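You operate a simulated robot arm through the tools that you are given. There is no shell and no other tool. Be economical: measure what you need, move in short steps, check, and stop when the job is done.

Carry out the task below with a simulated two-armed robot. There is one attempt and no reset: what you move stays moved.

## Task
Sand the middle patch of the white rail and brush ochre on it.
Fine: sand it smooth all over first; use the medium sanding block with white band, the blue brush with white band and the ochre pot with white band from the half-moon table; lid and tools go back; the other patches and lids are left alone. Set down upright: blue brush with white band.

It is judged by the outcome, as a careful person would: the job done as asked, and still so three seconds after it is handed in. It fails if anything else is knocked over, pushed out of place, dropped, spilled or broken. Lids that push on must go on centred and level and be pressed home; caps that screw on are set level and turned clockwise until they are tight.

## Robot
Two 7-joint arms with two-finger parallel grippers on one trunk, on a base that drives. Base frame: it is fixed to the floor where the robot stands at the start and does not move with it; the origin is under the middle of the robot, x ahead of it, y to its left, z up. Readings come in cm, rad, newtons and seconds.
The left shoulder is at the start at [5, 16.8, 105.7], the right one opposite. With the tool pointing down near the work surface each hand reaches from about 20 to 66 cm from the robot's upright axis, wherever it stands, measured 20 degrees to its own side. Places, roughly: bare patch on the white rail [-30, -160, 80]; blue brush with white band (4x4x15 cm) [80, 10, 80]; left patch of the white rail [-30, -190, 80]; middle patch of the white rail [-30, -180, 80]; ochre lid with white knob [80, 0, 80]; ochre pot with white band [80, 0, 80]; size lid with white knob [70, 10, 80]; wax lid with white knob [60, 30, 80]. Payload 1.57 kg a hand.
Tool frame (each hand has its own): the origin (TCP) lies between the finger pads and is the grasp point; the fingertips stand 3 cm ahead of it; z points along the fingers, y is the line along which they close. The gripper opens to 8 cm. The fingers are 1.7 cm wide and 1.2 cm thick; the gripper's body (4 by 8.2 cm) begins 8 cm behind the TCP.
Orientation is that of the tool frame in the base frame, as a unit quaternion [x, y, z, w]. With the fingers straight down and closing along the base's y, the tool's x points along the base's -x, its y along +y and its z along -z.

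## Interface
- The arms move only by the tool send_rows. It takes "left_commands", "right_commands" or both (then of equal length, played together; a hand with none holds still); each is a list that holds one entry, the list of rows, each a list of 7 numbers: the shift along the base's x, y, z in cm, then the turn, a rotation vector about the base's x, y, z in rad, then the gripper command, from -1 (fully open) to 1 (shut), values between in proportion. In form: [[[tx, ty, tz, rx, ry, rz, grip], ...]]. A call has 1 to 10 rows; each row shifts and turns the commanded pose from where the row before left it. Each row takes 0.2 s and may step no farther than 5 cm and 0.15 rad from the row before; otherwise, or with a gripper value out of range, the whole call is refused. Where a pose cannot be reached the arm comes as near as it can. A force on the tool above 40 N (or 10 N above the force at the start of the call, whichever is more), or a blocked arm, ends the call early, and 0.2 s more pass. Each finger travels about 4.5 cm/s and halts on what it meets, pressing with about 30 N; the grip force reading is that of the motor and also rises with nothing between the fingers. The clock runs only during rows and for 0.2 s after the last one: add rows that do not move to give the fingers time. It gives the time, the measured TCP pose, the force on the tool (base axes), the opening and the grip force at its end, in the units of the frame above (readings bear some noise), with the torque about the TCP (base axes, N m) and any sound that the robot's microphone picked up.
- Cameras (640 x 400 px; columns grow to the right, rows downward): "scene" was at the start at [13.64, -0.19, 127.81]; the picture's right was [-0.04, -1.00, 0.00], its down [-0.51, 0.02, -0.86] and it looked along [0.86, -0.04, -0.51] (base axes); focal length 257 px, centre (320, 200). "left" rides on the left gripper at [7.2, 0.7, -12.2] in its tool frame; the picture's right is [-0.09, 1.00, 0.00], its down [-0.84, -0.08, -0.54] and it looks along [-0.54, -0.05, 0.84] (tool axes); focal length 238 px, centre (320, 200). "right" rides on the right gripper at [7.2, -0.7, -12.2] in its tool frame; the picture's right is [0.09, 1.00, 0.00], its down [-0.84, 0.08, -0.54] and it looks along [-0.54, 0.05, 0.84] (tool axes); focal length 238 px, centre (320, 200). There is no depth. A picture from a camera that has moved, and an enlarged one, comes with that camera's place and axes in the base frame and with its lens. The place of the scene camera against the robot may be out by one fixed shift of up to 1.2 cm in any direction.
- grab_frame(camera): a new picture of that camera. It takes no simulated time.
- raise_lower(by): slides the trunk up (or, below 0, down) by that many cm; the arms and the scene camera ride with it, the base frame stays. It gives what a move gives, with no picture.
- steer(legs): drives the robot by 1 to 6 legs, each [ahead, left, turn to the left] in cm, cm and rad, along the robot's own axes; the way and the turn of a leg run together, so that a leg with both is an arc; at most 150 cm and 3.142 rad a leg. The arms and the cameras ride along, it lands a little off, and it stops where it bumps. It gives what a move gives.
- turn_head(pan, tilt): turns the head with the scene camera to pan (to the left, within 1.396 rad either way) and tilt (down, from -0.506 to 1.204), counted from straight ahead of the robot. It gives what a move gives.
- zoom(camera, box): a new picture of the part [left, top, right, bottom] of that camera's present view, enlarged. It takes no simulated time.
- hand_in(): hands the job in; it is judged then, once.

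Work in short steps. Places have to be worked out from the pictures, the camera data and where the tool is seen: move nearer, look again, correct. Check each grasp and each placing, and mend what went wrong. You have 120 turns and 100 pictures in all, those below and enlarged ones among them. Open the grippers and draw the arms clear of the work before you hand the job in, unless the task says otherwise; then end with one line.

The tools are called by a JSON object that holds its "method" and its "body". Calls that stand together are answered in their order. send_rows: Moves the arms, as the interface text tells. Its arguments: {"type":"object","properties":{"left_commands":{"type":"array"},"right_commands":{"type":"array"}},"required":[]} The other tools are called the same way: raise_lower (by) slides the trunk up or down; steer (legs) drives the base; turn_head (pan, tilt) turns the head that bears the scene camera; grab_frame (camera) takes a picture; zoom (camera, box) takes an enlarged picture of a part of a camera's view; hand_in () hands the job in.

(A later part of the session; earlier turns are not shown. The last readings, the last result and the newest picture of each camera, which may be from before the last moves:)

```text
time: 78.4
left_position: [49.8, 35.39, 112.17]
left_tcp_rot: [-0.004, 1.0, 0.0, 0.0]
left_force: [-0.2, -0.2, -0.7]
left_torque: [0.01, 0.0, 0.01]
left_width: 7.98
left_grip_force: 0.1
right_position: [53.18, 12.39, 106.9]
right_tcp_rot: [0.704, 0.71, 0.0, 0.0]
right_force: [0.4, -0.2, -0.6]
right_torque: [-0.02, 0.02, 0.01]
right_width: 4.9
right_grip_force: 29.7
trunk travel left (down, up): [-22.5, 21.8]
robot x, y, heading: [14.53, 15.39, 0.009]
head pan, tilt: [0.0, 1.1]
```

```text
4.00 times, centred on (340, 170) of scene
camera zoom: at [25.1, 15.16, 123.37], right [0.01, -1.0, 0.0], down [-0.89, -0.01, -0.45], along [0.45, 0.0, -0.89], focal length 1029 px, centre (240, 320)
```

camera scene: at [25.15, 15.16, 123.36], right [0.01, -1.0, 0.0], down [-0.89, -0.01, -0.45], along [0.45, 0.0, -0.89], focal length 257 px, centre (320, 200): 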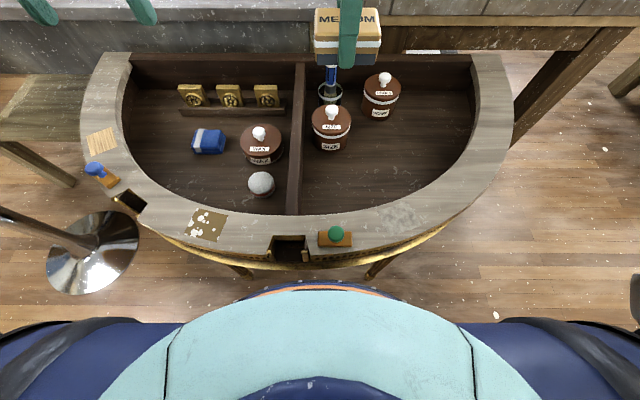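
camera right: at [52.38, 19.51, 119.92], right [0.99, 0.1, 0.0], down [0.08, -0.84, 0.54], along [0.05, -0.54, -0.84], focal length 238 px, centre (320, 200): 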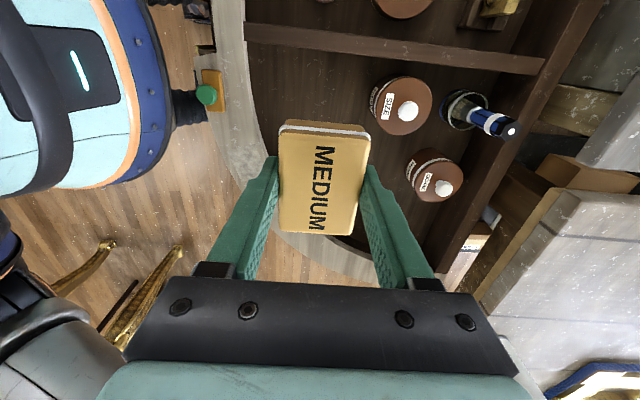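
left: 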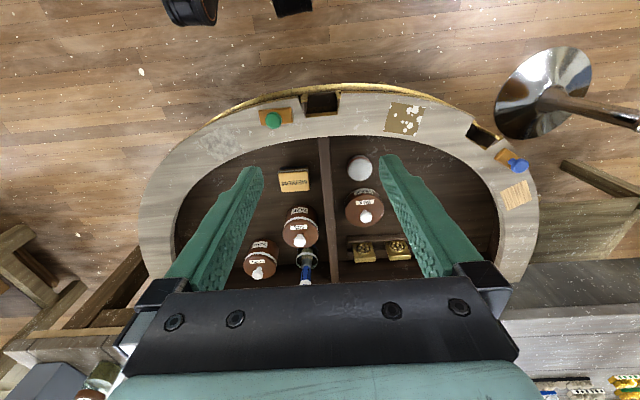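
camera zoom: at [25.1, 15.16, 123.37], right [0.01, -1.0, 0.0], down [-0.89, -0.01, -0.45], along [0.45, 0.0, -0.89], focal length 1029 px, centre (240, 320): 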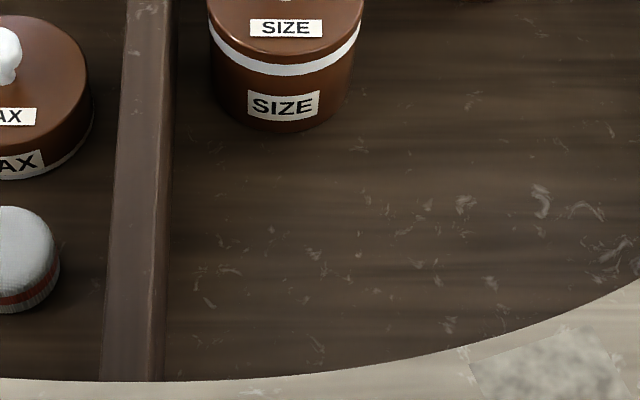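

A row was too long; now at z 106.9. I lower again with shorter steps.

{"method": "send_rows", "body": {"right_commands": [[[0.5, 0.25, -4, 0, 0, -0.008, 1], [0.5, 0.2, -4, 0, 0, 0, 1], [0, 0, -4.5, 0, 0, 0, 1], [0, 0, -4.5, 0, 0, 0, 1], [0, 0, -4.5, 0, 0, 0, 1], [0, 0, -4.5, 0, 0, 0, 1], [0, 0, -2.4, 0, 0, 0, 1], [0, 0, -0.8, 0, 0, 0, 1], [0, 0, 0, 0, 0, 0, 1]]]}}

{"method": "send_rows", "body": {"right_commands": [[[0, 0, -0.3, 0, 0, 0, 1], [0, 0, -0.3, 0, 0, 0, 1], [0, 0, 0, 0, 0, 0, 1]]]}}

{"method": "zoom", "body": {"camera": "scene", "box": [260, 120, 420, 220]}}

```text
time: 80.4
left_position: [49.74, 35.39, 112.05]
left_tcp_rot: [-0.005, 1.0, 0.0, 0.001]
left_force: [0.0, -0.1, -0.3]
left_torque: [-0.01, -0.02, -0.03]
left_width: 7.97
left_grip_force: 0.1
right_position: [54.41, 12.76, 77.61]
right_tcp_rot: [0.707, 0.707, 0.001, 0.0]
right_force: [0.0, 0.5, -0.1]
right_torque: [0.03, 0.02, 0.02]
right_width: 4.88
right_grip_force: 30.1
trunk travel left (down, up): [-22.5, 21.8]
robot x, y, heading: [14.1, 15.14, 0.004]
head pan, tilt: [0.0, 1.1]
```

```text
time: 81.2
left_position: [49.74, 35.55, 112.12]
left_tcp_rot: [-0.004, 1.0, 0.001, 0.0]
left_force: [-0.1, -0.9, 0.3]
left_torque: [0.06, 0.0, -0.01]
left_width: 7.99
left_grip_force: 0.0
right_position: [54.26, 12.83, 77.05]
right_tcp_rot: [0.707, 0.707, 0.001, 0.002]
right_force: [0.4, 0.3, -0.6]
right_torque: [-0.01, 0.01, -0.01]
right_width: 4.91
right_grip_force: 30.0
trunk travel left (down, up): [-22.5, 21.8]
robot x, y, heading: [14.2, 15.06, 0.003]
head pan, tilt: [0.0, 1.1]
```

```text
4.00 times, centred on (340, 170) of scene
camera zoom: at [25.1, 15.16, 123.37], right [0.01, -1.0, 0.0], down [-0.89, -0.01, -0.45], along [0.45, 0.0, -0.89], focal length 1029 px, centre (240, 320)
```

zoom: 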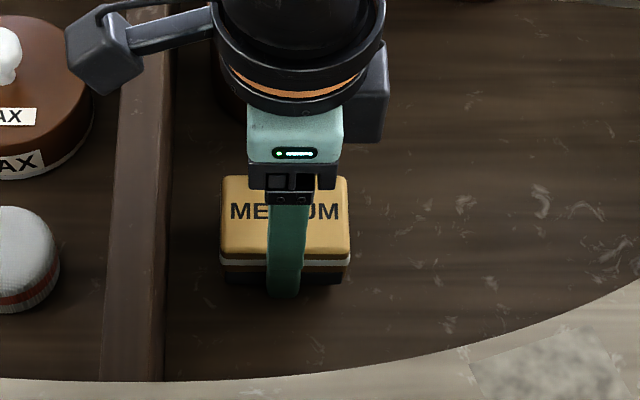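

Not yet touching at 77.05. I go down in tiny steps until the floor takes the load, then open and rise.

{"method": "send_rows", "body": {"right_commands": [[[0, 0, -0.2, 0, 0, 0, 1], [0, 0, -0.15, 0, 0, 0, 1], [0, 0, -0.1, 0, 0, 0, 1], [0, 0, 0, 0, 0, 0, 1]]]}}

```text
time: 82.2
left_position: [49.89, 35.35, 112.19]
left_tcp_rot: [-0.004, 1.0, 0.001, 0.001]
left_force: [0.2, 0.0, 0.2]
left_torque: [0.0, 0.03, 0.01]
left_width: 8.0
left_grip_force: 0.1
right_position: [54.22, 12.72, 76.59]
right_tcp_rot: [0.707, 0.707, 0.0, -0.001]
right_force: [-0.2, -0.5, -0.2]
right_torque: [-0.02, 0.0, 0.01]
right_width: 4.91
right_grip_force: 30.0
trunk travel left (down, up): [-22.5, 21.8]
robot x, y, heading: [14.16, 14.77, 0.008]
head pan, tilt: [0.0, 1.1]
```

{"method": "send_rows", "body": {"right_commands": [[[0, 0, -0.1, 0, 0, 0, 1], [0, 0, -0.1, 0, 0, 0, 1], [0, 0, -0.1, 0, 0, 0, 1], [0, 0, 0, 0, 0, 0, 1]]]}}

```text
time: 83.2
left_position: [49.64, 35.41, 112.25]
left_tcp_rot: [-0.004, 1.0, 0.0, 0.002]
left_force: [0.6, -0.6, 0.2]
left_torque: [-0.03, 0.0, 0.0]
left_width: 7.99
left_grip_force: 0.1
right_position: [54.22, 12.83, 76.43]
right_tcp_rot: [0.707, 0.707, 0.002, 0.002]
right_force: [-1.7, -6.1, 20.5]
right_torque: [-0.17, 0.37, 0.06]
right_width: 4.87
right_grip_force: 29.9
trunk travel left (down, up): [-22.5, 21.8]
robot x, y, heading: [14.19, 14.89, 0.007]
head pan, tilt: [0.0, 1.1]
```

The block stands on the floor of the table. I relax slightly, open and rise, moving clear.

{"method": "send_rows", "body": {"right_commands": [[[0, 0, 0.2, 0, 0, 0, 1], [0, 0, 0, 0, 0, 0, -1], [0, 0, 0, 0, 0, 0, -1], [0, 0, 0, 0, 0, 0, -1], [0, 0, 2, 0, 0, 0, -1], [0, 0, 4, 0, 0, 0, -1], [0, 0, 4, 0, 0, 0, -1], [0, 0, 4, 0, 0, 0, -1], [0, 0, 4, 0, 0, 0, -1], [0, -2, 4, 0, 0, 0, -1]]]}}

{"method": "grab_frame", "body": {"camera": "right"}}

{"method": "zoom", "body": {"camera": "scene", "box": [280, 50, 440, 150]}}

```text
time: 85.4
left_position: [49.73, 35.37, 112.19]
left_tcp_rot: [-0.005, 1.0, 0.0, 0.001]
left_force: [-0.1, -0.6, -0.1]
left_torque: [-0.02, 0.01, 0.05]
left_width: 8.03
left_grip_force: 0.0
right_position: [54.07, 10.63, 98.43]
right_tcp_rot: [0.707, 0.707, 0.0, 0.001]
right_force: [-0.3, 0.9, -0.5]
right_torque: [-0.01, 0.02, 0.01]
right_width: 8.01
right_grip_force: 0.0
trunk travel left (down, up): [-22.5, 21.8]
robot x, y, heading: [14.14, 14.38, 0.004]
head pan, tilt: [0.0, 1.1]
```

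```text
68 pictures are left
camera right: at [53.36, 17.7, 110.72], right [1.0, 0.09, 0.0], down [0.08, -0.84, 0.54], along [0.05, -0.54, -0.84], focal length 238 px, centre (320, 200)
```

right: 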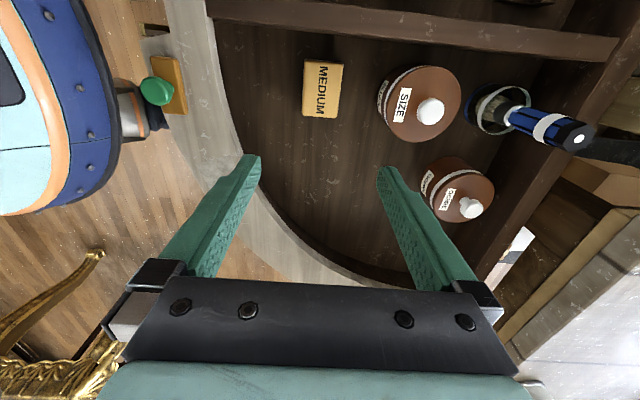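

```text
4.00 times, centred on (360, 100) of scene
camera zoom: at [25.08, 15.14, 123.37], right [0.01, -1.0, 0.0], down [-0.89, -0.01, -0.45], along [0.45, 0.0, -0.89], focal length 1029 px, centre (160, 600)
```

zoom: 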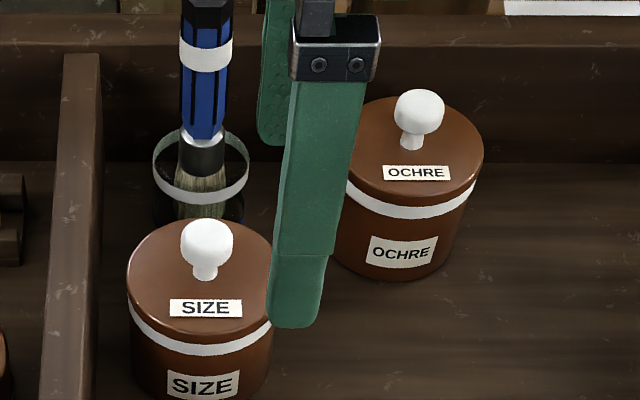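

The block is back in place. Now I turn the right hand back (fingers closing along y) while moving above the ochre lid knob at about (76.4, 0.5, 83).

{"method": "send_rows", "body": {"right_commands": [[[1, -1, 0, 0, 0, 0.15, -1], [1, -1, 0, 0, 0, 0.15, -1], [1, -1, 0, 0, 0, 0.15, -1], [2, -1, 0, 0, 0, 0.15, -1], [2, -1, 0, 0, 0, 0.15, -1], [2, -1, 0, 0, 0, 0.15, -1], [2, -1, 0, 0, 0, 0.15, -1], [2, -1, 0, 0, 0, 0.15, -1], [2, -1, 0, 0, 0, 0.15, -1], [2, -1, 0, 0, 0, 0.15, -1]]]}}

{"method": "send_rows", "body": {"right_commands": [[[2, 0, 0, 0, 0, 0.071, -1], [2, 0, 0, 0, 0, 0, -1], [0, 0, 0, 0, 0, 0, -1]]]}}

{"method": "grab_frame", "body": {"camera": "right"}}

```text
time: 87.6
left_position: [49.72, 35.48, 112.22]
left_tcp_rot: [-0.005, 1.0, 0.001, 0.001]
left_force: [-0.6, 0.4, -0.3]
left_torque: [-0.02, -0.01, -0.01]
left_width: 8.03
left_grip_force: 0.0
right_position: [71.2, 0.84, 98.25]
right_tcp_rot: [0.036, 0.999, 0.0, -0.001]
right_force: [1.3, 0.5, 0.5]
right_torque: [0.01, 0.0, 0.0]
right_width: 7.99
right_grip_force: 0.1
trunk travel left (down, up): [-22.5, 21.8]
robot x, y, heading: [13.93, 14.62, 0.006]
head pan, tilt: [0.0, 1.1]
```

```text
time: 88.4
left_position: [49.7, 35.47, 112.08]
left_tcp_rot: [-0.004, 1.0, 0.0, 0.001]
left_force: [0.4, -0.5, 0.2]
left_torque: [-0.01, 0.0, -0.01]
left_width: 8.02
left_grip_force: 0.1
right_position: [74.99, 0.77, 98.45]
right_tcp_rot: [-0.001, 1.0, 0.0, 0.001]
right_force: [0.3, 0.5, 0.2]
right_torque: [0.0, -0.01, 0.02]
right_width: 7.98
right_grip_force: 0.1
trunk travel left (down, up): [-22.5, 21.8]
robot x, y, heading: [14.09, 14.82, 0.004]
head pan, tilt: [0.0, 1.1]
```

```text
66 pictures are left
camera right: at [67.67, 0.12, 110.63], right [-0.09, 1.0, 0.0], down [0.84, 0.08, 0.54], along [0.54, 0.05, -0.84], focal length 238 px, centre (320, 200)
```

right: 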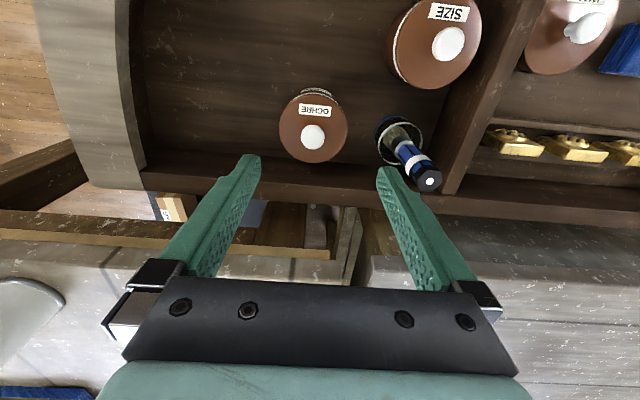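

The knob triangulates to (76.5, 0.05, 83). I move over it with a 5 cm opening and descend to just above grasp height, then look.

{"method": "send_rows", "body": {"right_commands": [[[0.8, -0.4, -2, 0, 0, 0, -0.25], [0.7, -0.3, -3, 0, 0, 0, -0.25], [0, 0, -3, 0, 0, 0, -0.25], [0, 0, -3, 0, 0, 0, -0.25], [0, 0, 0, 0, 0, 0, -0.25]]]}}

{"method": "grab_frame", "body": {"camera": "right"}}

{"method": "zoom", "body": {"camera": "scene", "box": [280, 50, 440, 150]}}

```text
time: 89.6
left_position: [49.84, 35.51, 112.13]
left_tcp_rot: [-0.004, 1.0, 0.0, 0.0]
left_force: [0.0, 0.1, -0.6]
left_torque: [0.01, -0.01, 0.02]
left_width: 7.98
left_grip_force: 0.0
right_position: [76.2, -0.02, 87.14]
right_tcp_rot: [0.001, 1.0, 0.001, 0.001]
right_force: [0.4, 0.2, -0.4]
right_torque: [0.01, 0.0, -0.01]
right_width: 4.99
right_grip_force: 0.1
right hand out of reach, approached as far as the arm can: row 1
trunk travel left (down, up): [-22.5, 21.8]
robot x, y, heading: [14.03, 14.43, 0.005]
head pan, tilt: [0.0, 1.1]
```

```text
65 pictures are left
camera right: at [68.81, -0.73, 99.46], right [-0.09, 1.0, 0.0], down [0.84, 0.08, 0.54], along [0.54, 0.05, -0.84], focal length 238 px, centre (320, 200)
```

right: 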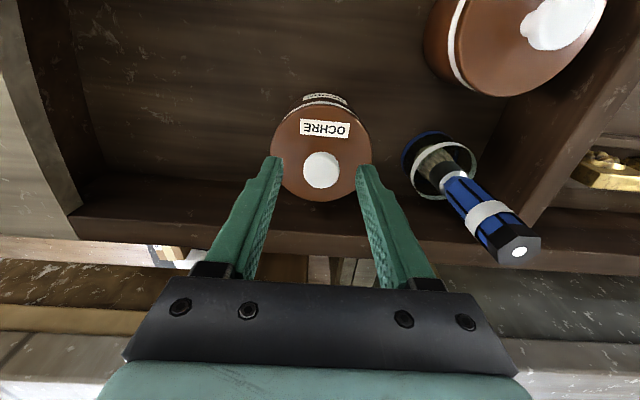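

```text
4.00 times, centred on (360, 100) of scene
camera zoom: at [25.1, 15.17, 123.37], right [0.01, -1.0, 0.0], down [-0.89, -0.01, -0.45], along [0.45, 0.0, -0.89], focal length 1029 px, centre (160, 600)
```

zoom: 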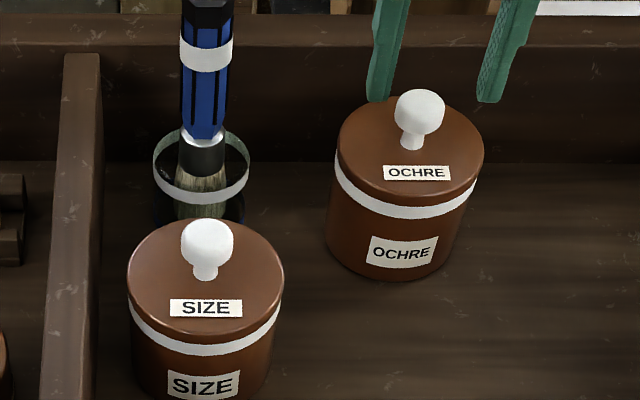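

The combined views put the knob head at about (77, 0.1, 82.3). I move 0.8 cm forward and go down to bring the tips around it, then look.

{"method": "send_rows", "body": {"right_commands": [[[0.8, 0.1, 0, 0, 0, 0, -0.25], [0, 0, -1.5, 0, 0, 0, -0.25], [0, 0, -1.2, 0, 0, 0, -0.25], [0, 0, 0, 0, 0, 0, -0.25]]]}}

{"method": "zoom", "body": {"camera": "scene", "box": [340, 50, 420, 100]}}

{"method": "grab_frame", "body": {"camera": "right"}}

```text
time: 90.6
left_position: [49.75, 35.54, 112.25]
left_tcp_rot: [-0.004, 1.0, 0.0, 0.001]
left_force: [1.1, 1.0, 0.4]
left_torque: [0.01, 0.01, -0.01]
left_width: 7.99
left_grip_force: 0.0
right_position: [76.68, -0.01, 84.74]
right_tcp_rot: [0.0, 1.0, 0.001, 0.0]
right_force: [1.0, 0.2, 0.3]
right_torque: [0.0, 0.0, -0.01]
right_width: 5.02
right_grip_force: 0.2
right hand out of reach, approached as far as the arm can: row 1
trunk travel left (down, up): [-22.5, 21.8]
robot x, y, heading: [14.19, 15.0, 0.002]
head pan, tilt: [0.0, 1.1]
```

```text
8.00 times, centred on (380, 75) of scene
camera zoom: at [25.1, 15.16, 123.37], right [0.01, -1.0, 0.0], down [-0.89, -0.01, -0.45], along [0.45, 0.0, -0.89], focal length 2057 px, centre (-160, 1200)
```

zoom: 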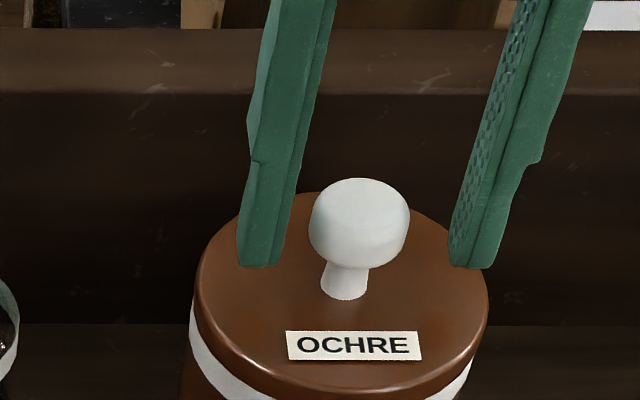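

```text
62 pictures are left
camera right: at [69.39, -0.77, 96.94], right [-0.09, 1.0, 0.0], down [0.84, 0.08, 0.54], along [0.54, 0.05, -0.84], focal length 238 px, centre (320, 200)
```

right: 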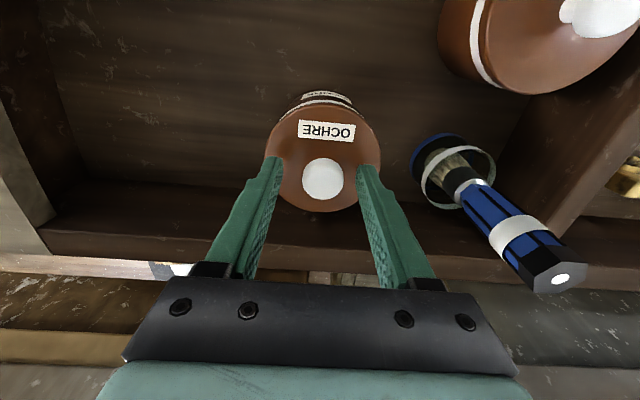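

The fingers straddle the knob well. I go 0.5 cm lower and close on it.

{"method": "send_rows", "body": {"right_commands": [[[0.3, 0.1, -0.5, 0, 0, 0, -0.25], [0, 0, 0, 0, 0, 0, 0.3], [0, 0, 0, 0, 0, 0, 1], [0, 0, 0, 0, 0, 0, 1], [0, 0, 0, 0, 0, 0, 1]]]}}

{"method": "zoom", "body": {"camera": "scene", "box": [340, 50, 420, 100]}}

```text
time: 91.8
left_position: [49.79, 35.41, 112.11]
left_tcp_rot: [-0.004, 1.0, 0.001, 0.0]
left_force: [0.3, 0.1, 0.4]
left_torque: [0.02, -0.01, 0.01]
left_width: 8.01
left_grip_force: 0.0
right_position: [76.84, 0.12, 84.17]
right_tcp_rot: [0.0, 1.0, 0.001, 0.0]
right_force: [-0.8, -0.8, -0.3]
right_torque: [-0.02, 0.01, 0.04]
right_width: 2.66
right_grip_force: 30.0
trunk travel left (down, up): [-22.5, 21.8]
robot x, y, heading: [14.2, 15.06, 0.005]
head pan, tilt: [0.0, 1.1]
heard: snap
```

```text
8.00 times, centred on (380, 75) of scene
camera zoom: at [25.1, 15.16, 123.37], right [0.01, -1.0, 0.0], down [-0.89, -0.01, -0.45], along [0.45, 0.0, -0.89], focal length 2057 px, centre (-160, 1200)
```

zoom: 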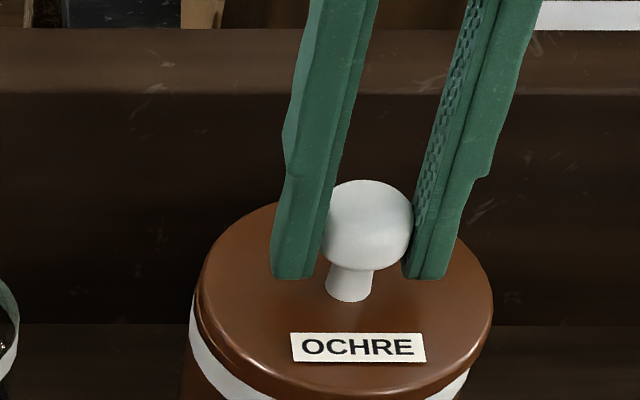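

Knob gripped (2.66 cm); a "snap" was heard, maybe the lid loosening. I lift gently straight up.

{"method": "send_rows", "body": {"right_commands": [[[0, 0, 0.4, 0, 0, 0, 1], [0, 0, 0.4, 0, 0, 0, 1], [0, 0, 0.8, 0, 0, 0, 1], [0, 0, 1.5, 0, 0, 0, 1], [0, 0, 2, 0, 0, 0, 1], [0, 0, 0, 0, 0, 0, 1]]]}}

{"method": "zoom", "body": {"camera": "scene", "box": [280, 30, 440, 130]}}

```text
time: 93.2
left_position: [49.61, 35.37, 112.16]
left_tcp_rot: [-0.004, 1.0, 0.0, 0.0]
left_force: [-0.8, 0.4, -0.1]
left_torque: [-0.01, 0.04, 0.03]
left_width: 8.0
left_grip_force: 0.1
right_position: [76.69, -0.19, 89.28]
right_tcp_rot: [0.0, 1.0, 0.0, 0.001]
right_force: [-0.6, 0.1, -0.8]
right_torque: [0.01, 0.0, -0.02]
right_width: 2.67
right_grip_force: 29.2
right hand out of reach, approached as far as the arm can: row 1
trunk travel left (down, up): [-22.5, 21.8]
robot x, y, heading: [14.58, 15.13, 0.008]
head pan, tilt: [0.0, 1.1]
```

```text
4.00 times, centred on (360, 80) of scene
camera zoom: at [25.1, 15.17, 123.37], right [0.01, -1.0, 0.0], down [-0.89, -0.01, -0.45], along [0.45, 0.0, -0.89], focal length 1029 px, centre (160, 680)
```

zoom: 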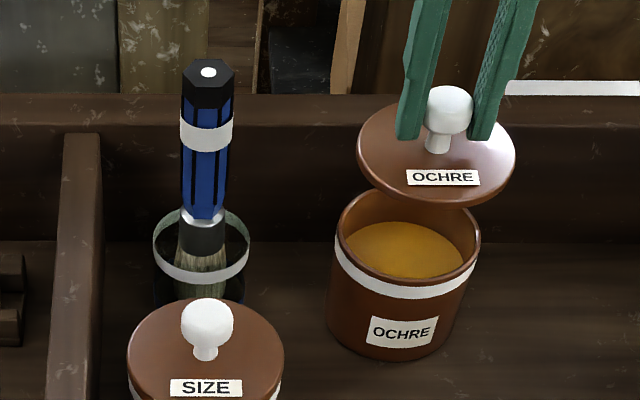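

The lid came off cleanly and ochre shows inside. I carry the lid to the free floor at about (62, -2) and lower it.

{"method": "send_rows", "body": {"right_commands": [[[0, 0, 3, 0, 0, 0, 1], [-3, 0, 1, 0, 0, 0, 1], [-4, -0.5, 0, 0, 0, 0, 1], [-4, -0.5, 0, 0, 0, 0, 1], [-3.7, -1, -2, 0, 0, 0, 1], [0, 0, -4, 0, 0, 0, 1], [0, 0, -4, 0, 0, 0, 1], [0, 0, -4, 0, 0, 0, 1], [0, 0, 0, 0, 0, 0, 1]]]}}

{"method": "grab_frame", "body": {"camera": "scene"}}

```text
time: 95.2
left_position: [49.63, 35.44, 112.05]
left_tcp_rot: [-0.005, 1.0, 0.0, 0.0]
left_force: [0.5, 0.0, 0.0]
left_torque: [0.0, 0.02, 0.01]
left_width: 8.0
left_grip_force: 0.0
right_position: [61.38, -2.01, 79.26]
right_tcp_rot: [0.0, 1.0, 0.0, 0.0]
right_force: [0.3, 0.1, -0.4]
right_torque: [0.06, 0.01, -0.01]
right_width: 2.62
right_grip_force: 29.8
right hand out of reach, approached as far as the arm can: row 1
trunk travel left (down, up): [-22.5, 21.8]
robot x, y, heading: [14.3, 15.11, 0.005]
head pan, tilt: [0.0, 1.1]
```

```text
59 pictures are left
camera scene: at [25.1, 15.16, 123.37], right [0.01, -1.0, 0.0], down [-0.89, -0.01, -0.45], along [0.45, 0.0, -0.89], focal length 257 px, centre (320, 200)
```

scene: 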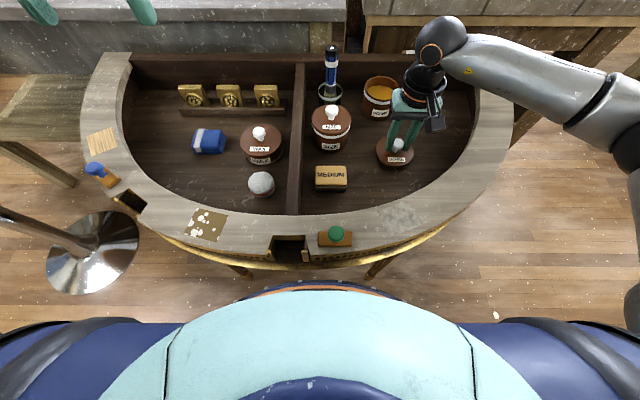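

Space is free under the lid. I lower in small steps until it touches.

{"method": "send_rows", "body": {"right_commands": [[[0, 0, -1, 0, 0, 0, 1], [0, 0, -0.7, 0, 0, 0, 1], [0, 0, -0.4, 0, 0, 0, 1], [0, 0, -0.3, 0, 0, 0, 1], [0, 0, -0.3, 0, 0, 0, 1], [0, 0, 0, 0, 0, 0, 1]]]}}

```text
time: 96.3
left_position: [49.75, 35.54, 112.08]
left_tcp_rot: [-0.004, 1.0, 0.0, 0.001]
left_force: [-0.2, 0.1, 0.1]
left_torque: [0.01, -0.06, -0.02]
left_width: 8.01
left_grip_force: 0.1
right_position: [61.62, -2.03, 77.47]
right_tcp_rot: [0.0, 1.0, 0.003, 0.006]
right_force: [-2.8, -0.8, 15.2]
right_torque: [-0.12, 0.25, 0.01]
right_width: 2.67
right_grip_force: 30.1
trunk travel left (down, up): [-22.5, 21.8]
robot x, y, heading: [14.23, 14.82, 0.003]
head pan, tilt: [0.0, 1.1]
stopped in row 5 (right hand): the force on the tool passed its limit at 42 N (the readings are from after the stop); the commanded pose is now the measured one
```

The lid is on the floor. I open and rise.

{"method": "send_rows", "body": {"right_commands": [[[0, 0, 0.1, 0, 0, 0, 1], [0, 0, 0, 0, 0, 0, -0.25], [0, 0, 0, 0, 0, 0, -0.25], [0, 0, 0, 0, 0, 0, -0.25], [0, 0, 2, 0, 0, 0, -0.25], [0, 0, 4, 0, 0, 0, -0.25], [0, 0, 4, 0, 0, 0, -0.25], [0, 0, 4, 0, 0, 0, -0.25], [0, 0, 4, 0, 0, 0, -0.25]]]}}

{"method": "grab_frame", "body": {"camera": "right"}}

{"method": "zoom", "body": {"camera": "scene", "box": [280, 30, 440, 130]}}

```text
time: 98.3
left_position: [49.87, 35.44, 112.14]
left_tcp_rot: [-0.004, 1.0, 0.0, 0.001]
left_force: [-0.8, -1.0, -0.4]
left_torque: [-0.01, 0.0, 0.02]
left_width: 8.0
left_grip_force: 0.0
right_position: [61.56, -2.1, 95.41]
right_tcp_rot: [0.0, 1.0, 0.002, 0.004]
right_force: [0.7, -0.1, 0.3]
right_torque: [0.01, 0.01, -0.01]
right_width: 5.01
right_grip_force: 0.0
trunk travel left (down, up): [-22.5, 21.8]
robot x, y, heading: [13.98, 14.89, 0.009]
head pan, tilt: [0.0, 1.1]
```

```text
58 pictures are left
camera right: at [54.24, -2.92, 107.68], right [-0.09, 1.0, 0.0], down [0.83, 0.07, 0.55], along [0.55, 0.05, -0.84], focal length 238 px, centre (320, 200)
```

right: 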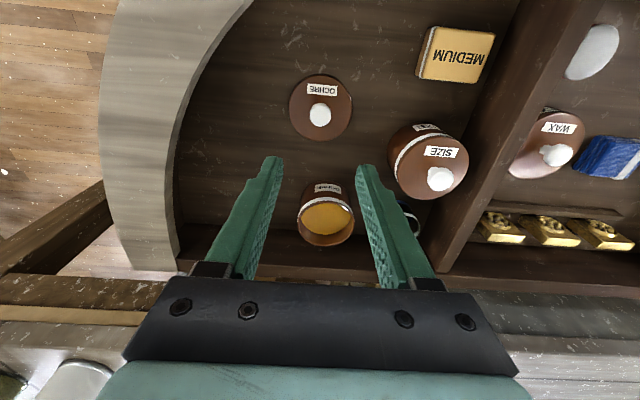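

```text
4.00 times, centred on (360, 80) of scene
camera zoom: at [25.07, 15.16, 123.37], right [0.01, -1.0, 0.0], down [-0.89, -0.01, -0.45], along [0.45, 0.0, -0.89], focal length 1029 px, centre (160, 680)
```

zoom: 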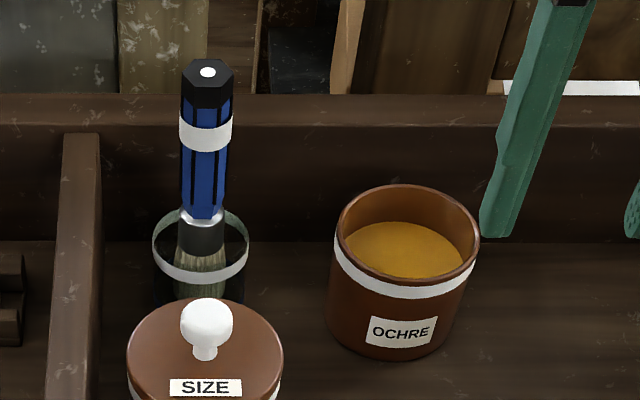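

The lid rests flat and clear. Next the brush: I move the hand up and near above the brush to locate it.

{"method": "send_rows", "body": {"right_commands": [[[2, 2, 2, 0, 0, 0, -0.25], [3, 3, 1, 0, 0, 0, -0.25], [3, 3, 1, 0, 0, 0, -0.25], [3, 3, 1, 0, 0, 0, -0.25], [2, 3, 0, 0, 0, 0, -0.25], [0, 0, 0, 0, 0, 0, -0.25]]]}}

{"method": "grab_frame", "body": {"camera": "right"}}

```text
time: 99.7
left_position: [49.67, 35.44, 112.21]
left_tcp_rot: [-0.005, 1.0, 0.0, 0.0]
left_force: [-0.5, 0.1, -1.0]
left_torque: [0.02, -0.04, 0.0]
left_width: 8.03
left_grip_force: 0.0
right_position: [72.33, 10.87, 99.53]
right_tcp_rot: [0.0, 1.0, 0.002, 0.004]
right_force: [-0.1, 0.2, 0.1]
right_torque: [0.03, -0.01, -0.03]
right_width: 4.99
right_grip_force: 0.1
right hand out of reach, approached as far as the arm can: row 5
trunk travel left (down, up): [-22.5, 21.8]
robot x, y, heading: [13.82, 15.15, 0.005]
head pan, tilt: [0.0, 1.1]
```

```text
56 pictures are left
camera right: at [64.9, 10.02, 111.7], right [-0.09, 1.0, 0.0], down [0.83, 0.08, 0.55], along [0.55, 0.05, -0.84], focal length 238 px, centre (320, 200)
```

right: 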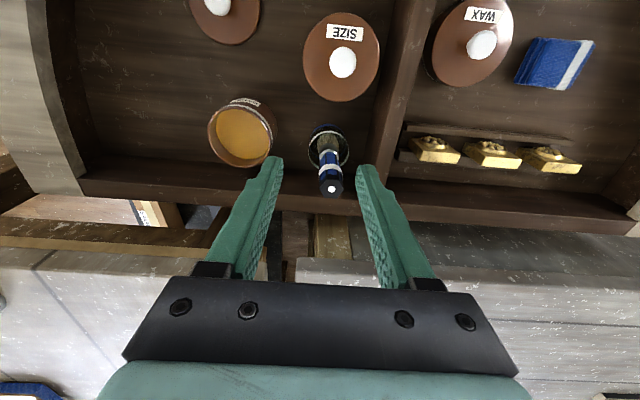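

Triangulation gives the brush top at (78.2, 12.55, 88.8), standing upright, just out of reach with a vertical hand. I tilt the hand 0.45 rad forward to reach further and go above it.

{"method": "send_rows", "body": {"right_commands": [[[0, 0.3, 0, 0, -0.15, 0, -0.25], [1, 0.4, 0, 0, -0.15, 0, -0.25], [2, 0.5, 0, 0, -0.15, 0, -0.25], [2, 0.4, -1, 0, 0, 0, -0.25], [0.9, 0.1, -1.5, 0, 0, 0, -0.25], [0, 0, 0, 0, 0, 0, -0.25]]]}}

{"method": "grab_frame", "body": {"camera": "right"}}

{"method": "zoom", "body": {"camera": "scene", "box": [280, 20, 440, 120]}}

```text
time: 101.1
left_position: [49.85, 35.5, 112.05]
left_tcp_rot: [-0.005, 1.0, 0.0, 0.001]
left_force: [-0.7, 0.2, -0.5]
left_torque: [0.0, 0.03, -0.03]
left_width: 7.99
left_grip_force: 0.1
right_position: [78.39, 12.51, 97.01]
right_tcp_rot: [-0.001, 0.974, 0.001, 0.227]
right_force: [-1.1, 0.3, -0.3]
right_torque: [0.02, 0.0, -0.01]
right_width: 5.0
right_grip_force: 0.1
trunk travel left (down, up): [-22.5, 21.8]
robot x, y, heading: [14.34, 14.54, 0.004]
head pan, tilt: [0.0, 1.1]
```

```text
55 pictures are left
camera right: at [66.39, 11.74, 104.93], right [-0.08, 1.0, -0.04], down [0.51, 0.07, 0.86], along [0.86, 0.05, -0.51], focal length 238 px, centre (320, 200)
```

right: 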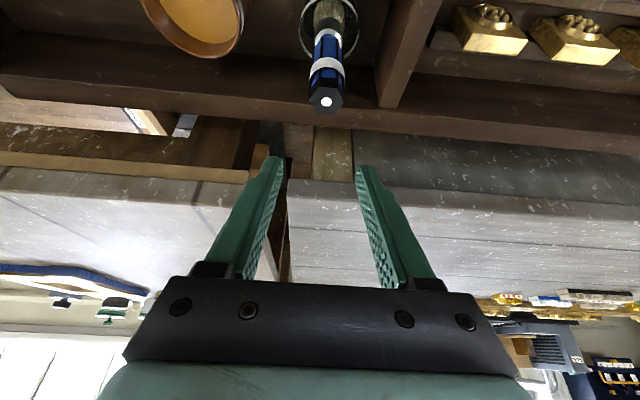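

```text
4.00 times, centred on (360, 70) of scene
camera zoom: at [25.08, 15.14, 123.37], right [0.01, -1.0, 0.0], down [-0.89, -0.01, -0.45], along [0.45, 0.0, -0.89], focal length 1029 px, centre (160, 720)
```

zoom: 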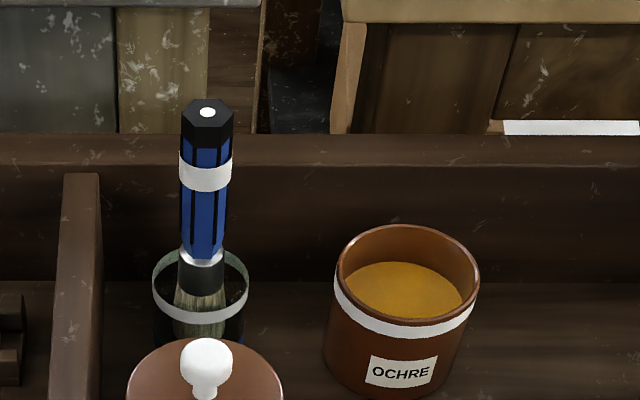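

Brush confirmed at (78.4, 12.5). I descend to z 86 around the handle and close.

{"method": "send_rows", "body": {"right_commands": [[[0, 0, -3, 0, 0, 0, -0.25], [0, 0, -3, 0, 0, 0, -0.25], [0, 0, -3, 0, 0, 0, -0.25], [0, 0, -2, 0, 0, 0, -0.25], [0, 0, 0, 0, 0, 0, -0.25]]]}}

{"method": "grab_frame", "body": {"camera": "right"}}

{"method": "zoom", "body": {"camera": "scene", "box": [280, 20, 440, 120]}}

```text
time: 102.3
left_position: [49.77, 35.36, 112.12]
left_tcp_rot: [-0.005, 1.0, 0.0, 0.001]
left_force: [-0.2, -0.5, -0.3]
left_torque: [0.02, 0.02, -0.04]
left_width: 8.02
left_grip_force: 0.1
right_position: [78.25, 12.55, 85.95]
right_tcp_rot: [0.0, 0.974, 0.002, 0.227]
right_force: [-0.4, 1.0, 0.5]
right_torque: [0.0, 0.0, 0.01]
right_width: 4.98
right_grip_force: 0.0
trunk travel left (down, up): [-22.5, 21.8]
robot x, y, heading: [13.99, 14.93, 0.002]
head pan, tilt: [0.0, 1.1]
```

```text
53 pictures are left
camera right: at [66.31, 11.77, 93.73], right [-0.08, 1.0, -0.04], down [0.51, 0.07, 0.86], along [0.86, 0.05, -0.52], focal length 238 px, centre (320, 200)
```

right: 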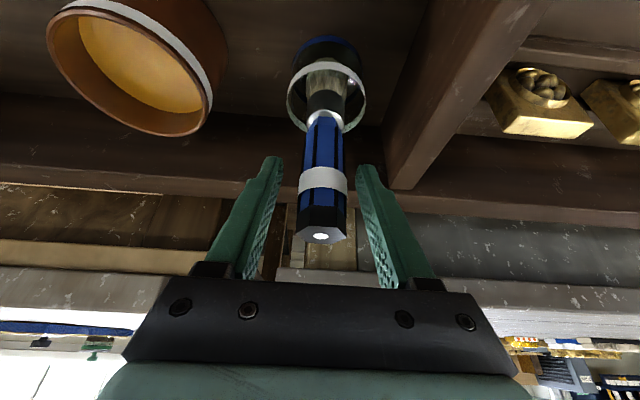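

```text
4.00 times, centred on (360, 70) of scene
camera zoom: at [25.08, 15.15, 123.37], right [0.01, -1.0, 0.0], down [-0.89, -0.01, -0.45], along [0.45, 0.0, -0.89], focal length 1029 px, centre (160, 720)
```

zoom: 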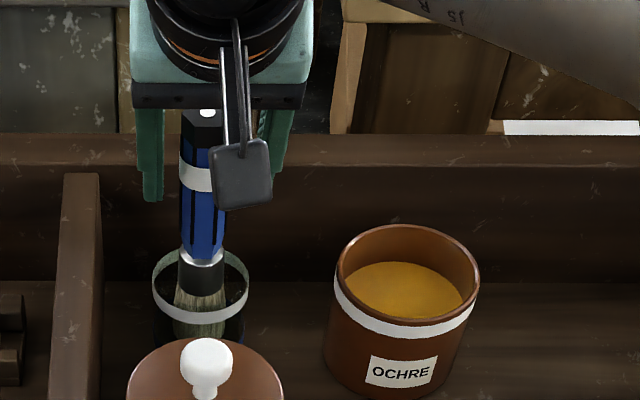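

Fingers straddle the handle. I close, then lift slightly.

{"method": "send_rows", "body": {"right_commands": [[[0, 0, 0, 0, 0, 0, 0.2], [0, 0, 0, 0, 0, 0, 0.6], [0, 0, 0, 0, 0, 0, 1], [0, 0, 0, 0, 0, 0, 1], [0, 0, 0, 0, 0, 0, 1]]]}}

{"method": "send_rows", "body": {"right_commands": [[[0, 0, 1, 0, 0, 0, 1], [0, 0, 2, 0, 0, 0, 1], [0, 0, 3, 0, 0, 0, 1], [0, 0, 3, 0, 0, 0, 1], [0, 0, 3, 0, 0, 0, 1], [0, 0, 0, 0, 0, 0, 1]]]}}

{"method": "zoom", "body": {"camera": "scene", "box": [280, 20, 440, 120]}}

{"method": "grab_frame", "body": {"camera": "right"}}

```text
time: 103.5
left_position: [49.59, 35.49, 112.11]
left_tcp_rot: [-0.005, 1.0, 0.001, 0.0]
left_force: [-0.3, -0.5, 0.0]
left_torque: [0.02, -0.01, 0.0]
left_width: 8.01
left_grip_force: 0.2
right_position: [78.11, 12.53, 85.89]
right_tcp_rot: [0.001, 0.974, 0.001, 0.226]
right_force: [-1.0, -1.1, -0.6]
right_torque: [-0.04, 0.04, -0.02]
right_width: 2.36
right_grip_force: 29.9
trunk travel left (down, up): [-22.5, 21.8]
robot x, y, heading: [13.97, 14.76, 0.012]
head pan, tilt: [0.0, 1.1]
```

```text
time: 104.9
left_position: [49.71, 35.49, 112.03]
left_tcp_rot: [-0.004, 1.0, 0.001, 0.001]
left_force: [1.0, 0.3, 0.0]
left_torque: [0.02, 0.0, -0.01]
left_width: 8.0
left_grip_force: 0.1
right_position: [78.24, 12.56, 98.08]
right_tcp_rot: [0.0, 0.974, 0.001, 0.227]
right_force: [1.2, 0.3, -0.5]
right_torque: [0.05, -0.01, -0.02]
right_width: 2.34
right_grip_force: 30.1
trunk travel left (down, up): [-22.5, 21.8]
robot x, y, heading: [14.17, 14.92, 0.006]
head pan, tilt: [0.0, 1.1]
```

```text
4.00 times, centred on (360, 70) of scene
camera zoom: at [25.09, 15.15, 123.37], right [0.01, -1.0, 0.0], down [-0.89, -0.01, -0.45], along [0.45, 0.0, -0.89], focal length 1029 px, centre (160, 720)
```

zoom: 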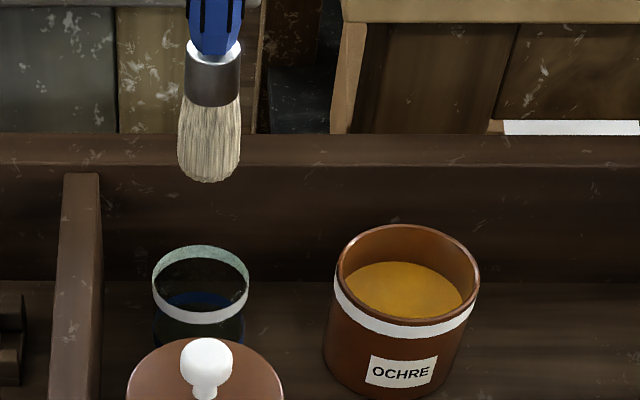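

```text
50 pictures are left
camera right: at [66.27, 11.76, 105.92], right [-0.08, 1.0, -0.04], down [0.51, 0.07, 0.86], along [0.85, 0.05, -0.52], focal length 238 px, centre (320, 200)
```

right: 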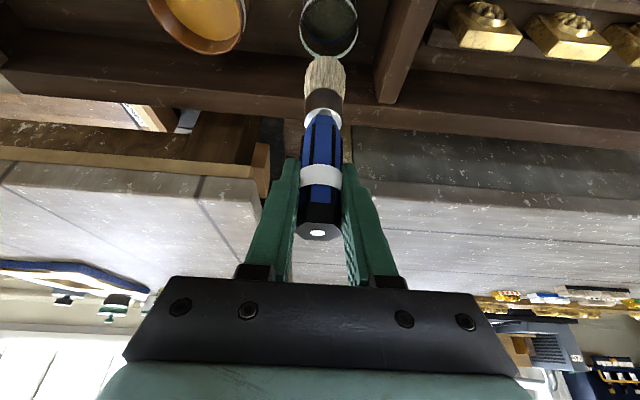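

The brush is out and hangs straight, bristle tip about 12.4 cm below the TCP. I carry it above the pot centre (77, 0.1).

{"method": "send_rows", "body": {"right_commands": [[[0, -2, 0, 0, 0, 0, 1], [-0.4, -3.5, 0, 0, 0, 0, 1], [-0.4, -3.5, 0, 0, 0, 0, 1], [-0.4, -3.4, 0, 0, 0, 0, 1], [0, 0, -3, 0, 0, 0, 1], [0, 0, 0, 0, 0, 0, 1]]]}}

{"method": "zoom", "body": {"camera": "scene", "box": [280, 20, 440, 120]}}

{"method": "grab_frame", "body": {"camera": "right"}}

```text
time: 106.3
left_position: [49.84, 35.46, 112.18]
left_tcp_rot: [-0.004, 1.0, 0.0, 0.001]
left_force: [0.2, 0.1, 0.6]
left_torque: [0.0, -0.02, 0.01]
left_width: 8.01
left_grip_force: 0.1
right_position: [77.12, 0.02, 95.02]
right_tcp_rot: [0.0, 0.974, 0.001, 0.227]
right_force: [0.7, 0.1, -0.7]
right_torque: [-0.01, -0.04, 0.01]
right_width: 2.37
right_grip_force: 30.2
trunk travel left (down, up): [-22.5, 21.8]
robot x, y, heading: [14.35, 15.23, 0.005]
head pan, tilt: [0.0, 1.1]
```

```text
4.00 times, centred on (360, 70) of scene
camera zoom: at [25.09, 15.15, 123.37], right [0.01, -1.0, 0.0], down [-0.89, -0.01, -0.45], along [0.45, 0.0, -0.89], focal length 1029 px, centre (160, 720)
```

zoom: 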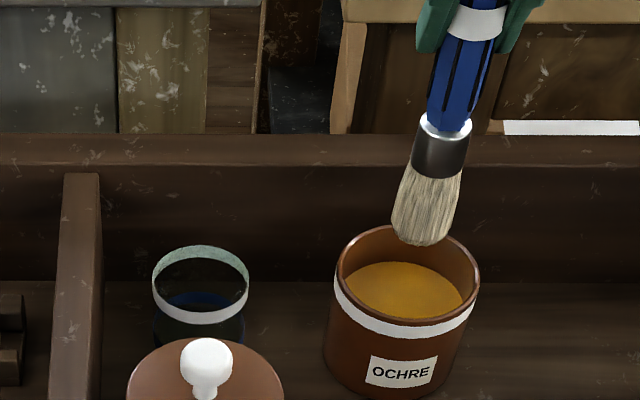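

```text
48 pictures are left
camera right: at [65.25, -0.71, 102.83], right [-0.08, 1.0, -0.04], down [0.51, 0.07, 0.86], along [0.86, 0.05, -0.52], focal length 238 px, centre (320, 200)
```

right: 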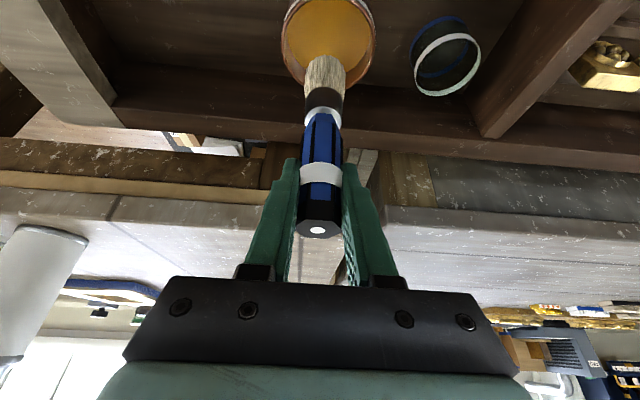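

Bristles appear near-centred over the pot. I descend halfway and check.

{"method": "send_rows", "body": {"right_commands": [[[0, 0.1, -1.5, 0, 0, 0, 1], [0, 0.1, -1.5, 0, 0, 0, 1], [0, 0, -0.8, 0, 0, 0, 1], [0, 0, 0, 0, 0, 0, 1]]]}}

{"method": "zoom", "body": {"camera": "scene", "box": [340, 50, 420, 100]}}

{"method": "zoom", "body": {"camera": "right", "box": [240, 0, 400, 100]}}

```text
time: 107.3
left_position: [49.87, 35.42, 112.05]
left_tcp_rot: [-0.004, 1.0, 0.001, 0.002]
left_force: [0.4, 0.1, -0.5]
left_torque: [0.0, 0.02, 0.01]
left_width: 8.0
left_grip_force: 0.0
right_position: [77.05, 0.42, 91.1]
right_tcp_rot: [0.001, 0.974, 0.002, 0.227]
right_force: [0.3, 0.4, -1.2]
right_torque: [-0.02, 0.0, -0.01]
right_width: 2.38
right_grip_force: 29.7
trunk travel left (down, up): [-22.5, 21.8]
robot x, y, heading: [13.92, 14.71, 0.004]
head pan, tilt: [0.0, 1.1]
```

```text
8.00 times, centred on (380, 75) of scene
camera zoom: at [25.09, 15.15, 123.37], right [0.01, -1.0, 0.0], down [-0.89, -0.01, -0.45], along [0.45, 0.0, -0.89], focal length 2057 px, centre (-160, 1200)
```

zoom: 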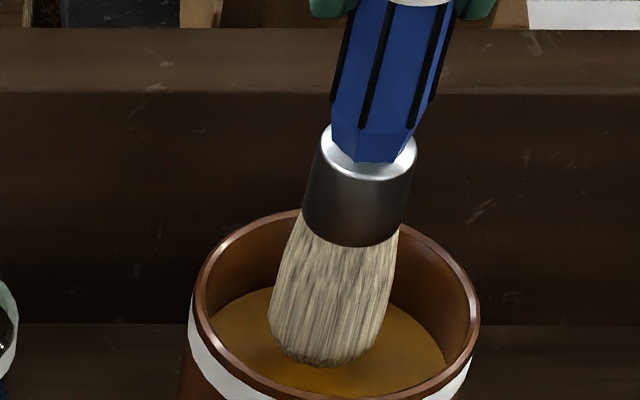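

```text
4.00 times, centred on (320, 50) of right
camera zoom: at [65.14, -0.43, 98.95], right [-0.08, 1.0, -0.04], down [0.51, 0.07, 0.86], along [0.86, 0.05, -0.52], focal length 953 px, centre (320, 800)
```

zoom: 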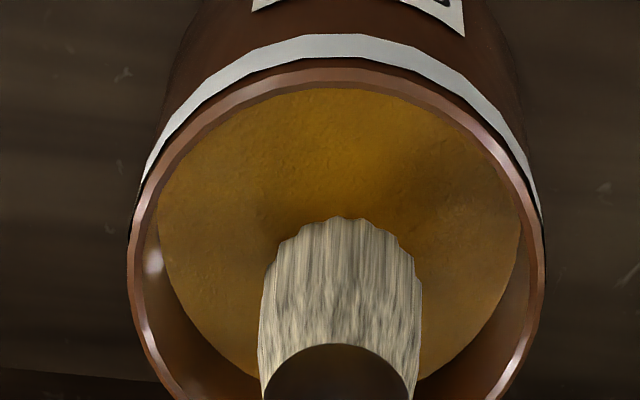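

Bristles are inside and centred. I dip about 2.3 cm further, wiggle gently and look.

{"method": "send_rows", "body": {"right_commands": [[[0, 0, -0.8, 0, 0, 0, 1], [0, 0, -0.8, 0, 0, 0, 1], [0, 0, -0.7, 0, 0, 0, 1], [0, 0.3, 0, 0, 0, 0, 1], [0, -0.6, 0, 0, 0, 0, 1], [0, 0.3, 0, 0, 0, 0, 1], [0, 0, 0, 0, 0, 0, 1]]]}}

{"method": "zoom", "body": {"camera": "scene", "box": [340, 50, 420, 100]}}

```text
time: 108.9
left_position: [49.56, 35.42, 112.1]
left_tcp_rot: [-0.005, 1.0, -0.001, 0.002]
left_force: [-0.9, -0.5, 0.2]
left_torque: [-0.02, -0.02, -0.03]
left_width: 8.0
left_grip_force: 0.0
right_position: [77.06, 0.44, 89.54]
right_tcp_rot: [-0.001, 0.973, 0.003, 0.232]
right_force: [2.4, -3.1, 26.7]
right_torque: [-0.56, -0.35, 0.01]
right_width: 2.38
right_grip_force: 30.0
trunk travel left (down, up): [-22.5, 21.8]
robot x, y, heading: [13.93, 14.98, 0.01]
head pan, tilt: [0.0, 1.1]
```

```text
8.00 times, centred on (380, 75) of scene
camera zoom: at [24.84, 15.19, 123.4], right [0.01, -1.0, 0.0], down [-0.89, -0.01, -0.46], along [0.46, 0.0, -0.89], focal length 2057 px, centre (-160, 1200)
```

zoom: 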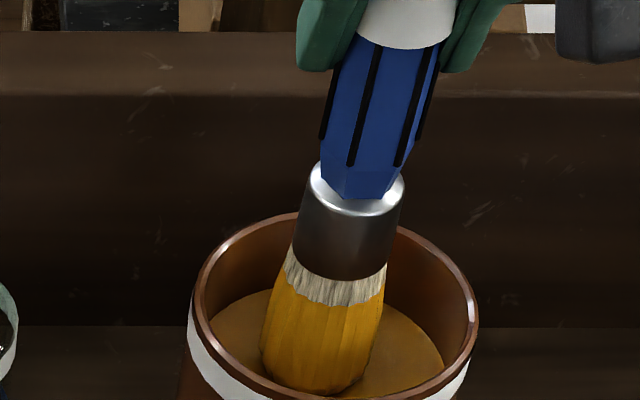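

The bristles are well loaded and met the bottom at TCP 89.6. I lift slowly, with a pause over the pot to let drips fall.

{"method": "send_rows", "body": {"right_commands": [[[0, 0, 1.2, 0, 0, 0, 1], [0, 0, 1, 0, 0, 0, 1], [0, 0, 1, 0, 0, 0, 1], [0, 0, 0, 0, 0, 0, 1], [0, 0, 0, 0, 0, 0, 1], [0, 0, 1, 0, 0, 0, 1], [0, 0, 2, 0, 0, 0, 1], [0, 0, 0, 0, 0, 0, 1], [0, 0, 0, 0, 0, 0, 1], [0, 0, 0, 0, 0, 0, 1]]]}}

{"method": "zoom", "body": {"camera": "scene", "box": [280, 20, 440, 120]}}

```text
time: 111.1
left_position: [49.74, 35.45, 112.15]
left_tcp_rot: [-0.005, 1.0, 0.0, 0.0]
left_force: [0.0, 0.1, 0.2]
left_torque: [-0.05, 0.03, 0.02]
left_width: 8.04
left_grip_force: 0.1
right_position: [77.13, 0.51, 95.11]
right_tcp_rot: [0.0, 0.974, 0.002, 0.226]
right_force: [0.0, -0.5, 0.5]
right_torque: [-0.05, -0.02, -0.02]
right_width: 2.36
right_grip_force: 29.9
trunk travel left (down, up): [-22.5, 21.8]
robot x, y, heading: [13.98, 14.64, 0.003]
head pan, tilt: [0.0, 1.1]
```

```text
4.00 times, centred on (360, 70) of scene
camera zoom: at [25.09, 15.15, 123.37], right [0.01, -1.0, 0.0], down [-0.89, -0.01, -0.45], along [0.45, 0.0, -0.89], focal length 1029 px, centre (160, 720)
```

zoom: 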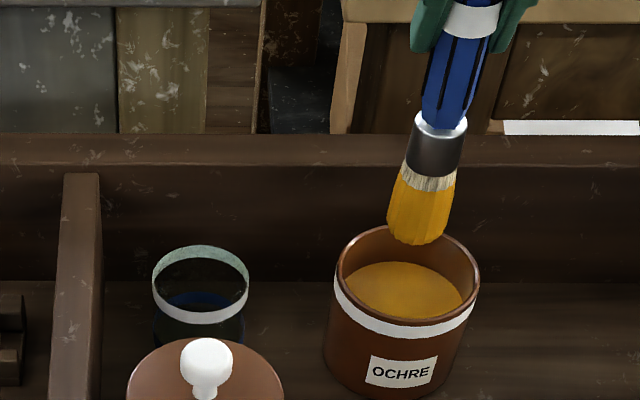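

Loaded, no drips. I raise the brush and draw the arm in for the drive to the rail.

{"method": "send_rows", "body": {"right_commands": [[[0, 0, 3, 0, 0, 0, 1], [0, 0, 4, 0, 0, 0, 1], [-1, 0, 4, 0, 0, 0, 1], [-3, 0, 3, 0, 0, 0, 1], [-4, 0.5, 1, 0, 0, 0, 1], [-4, 1, 0, 0, 0, 0, 1], [-4, 1, 0, 0, 0, 0, 1], [-4, 1, 0, 0, 0, 0, 1], [-3, 1, 0, 0, 0, 0, 1], [0, 0, 0, 0, 0, 0, 1]]]}}

{"method": "steer", "body": {"legs": [[-20, 0, 0], [0, 0, -1.571], [130, 35, 0], [60, 0, 0], [0, 0, -1.571]]}}

```text
time: 113.3
left_position: [49.78, 35.55, 112.03]
left_tcp_rot: [-0.005, 1.0, 0.0, 0.002]
left_force: [-0.8, -0.4, 0.3]
left_torque: [0.02, 0.0, 0.02]
left_width: 8.0
left_grip_force: 0.0
right_position: [53.77, 4.95, 110.05]
right_tcp_rot: [0.0, 0.974, 0.002, 0.227]
right_force: [-0.2, 0.2, 0.1]
right_torque: [0.02, -0.02, -0.01]
right_width: 2.37
right_grip_force: 30.3
trunk travel left (down, up): [-22.5, 21.8]
robot x, y, heading: [14.14, 15.02, 0.008]
head pan, tilt: [0.0, 1.1]
```

```text
time: 131.7
left_position: [3.31, -194.73, 112.1]
left_tcp_rot: [0.999, 0.039, -0.001, 0.001]
left_force: [-0.6, -0.1, 0.1]
left_torque: [-0.01, -0.01, 0.0]
left_width: 7.99
left_grip_force: 0.1
right_position: [-2.95, -164.64, 109.95]
right_tcp_rot: [0.973, 0.032, -0.227, 0.009]
right_force: [1.6, -0.4, -1.3]
right_torque: [0.0, 0.01, 0.01]
right_width: 2.38
right_grip_force: 30.3
trunk travel left (down, up): [-22.5, 21.8]
robot x, y, heading: [37.71, -171.9, -3.066]
head pan, tilt: [0.0, 1.1]
```

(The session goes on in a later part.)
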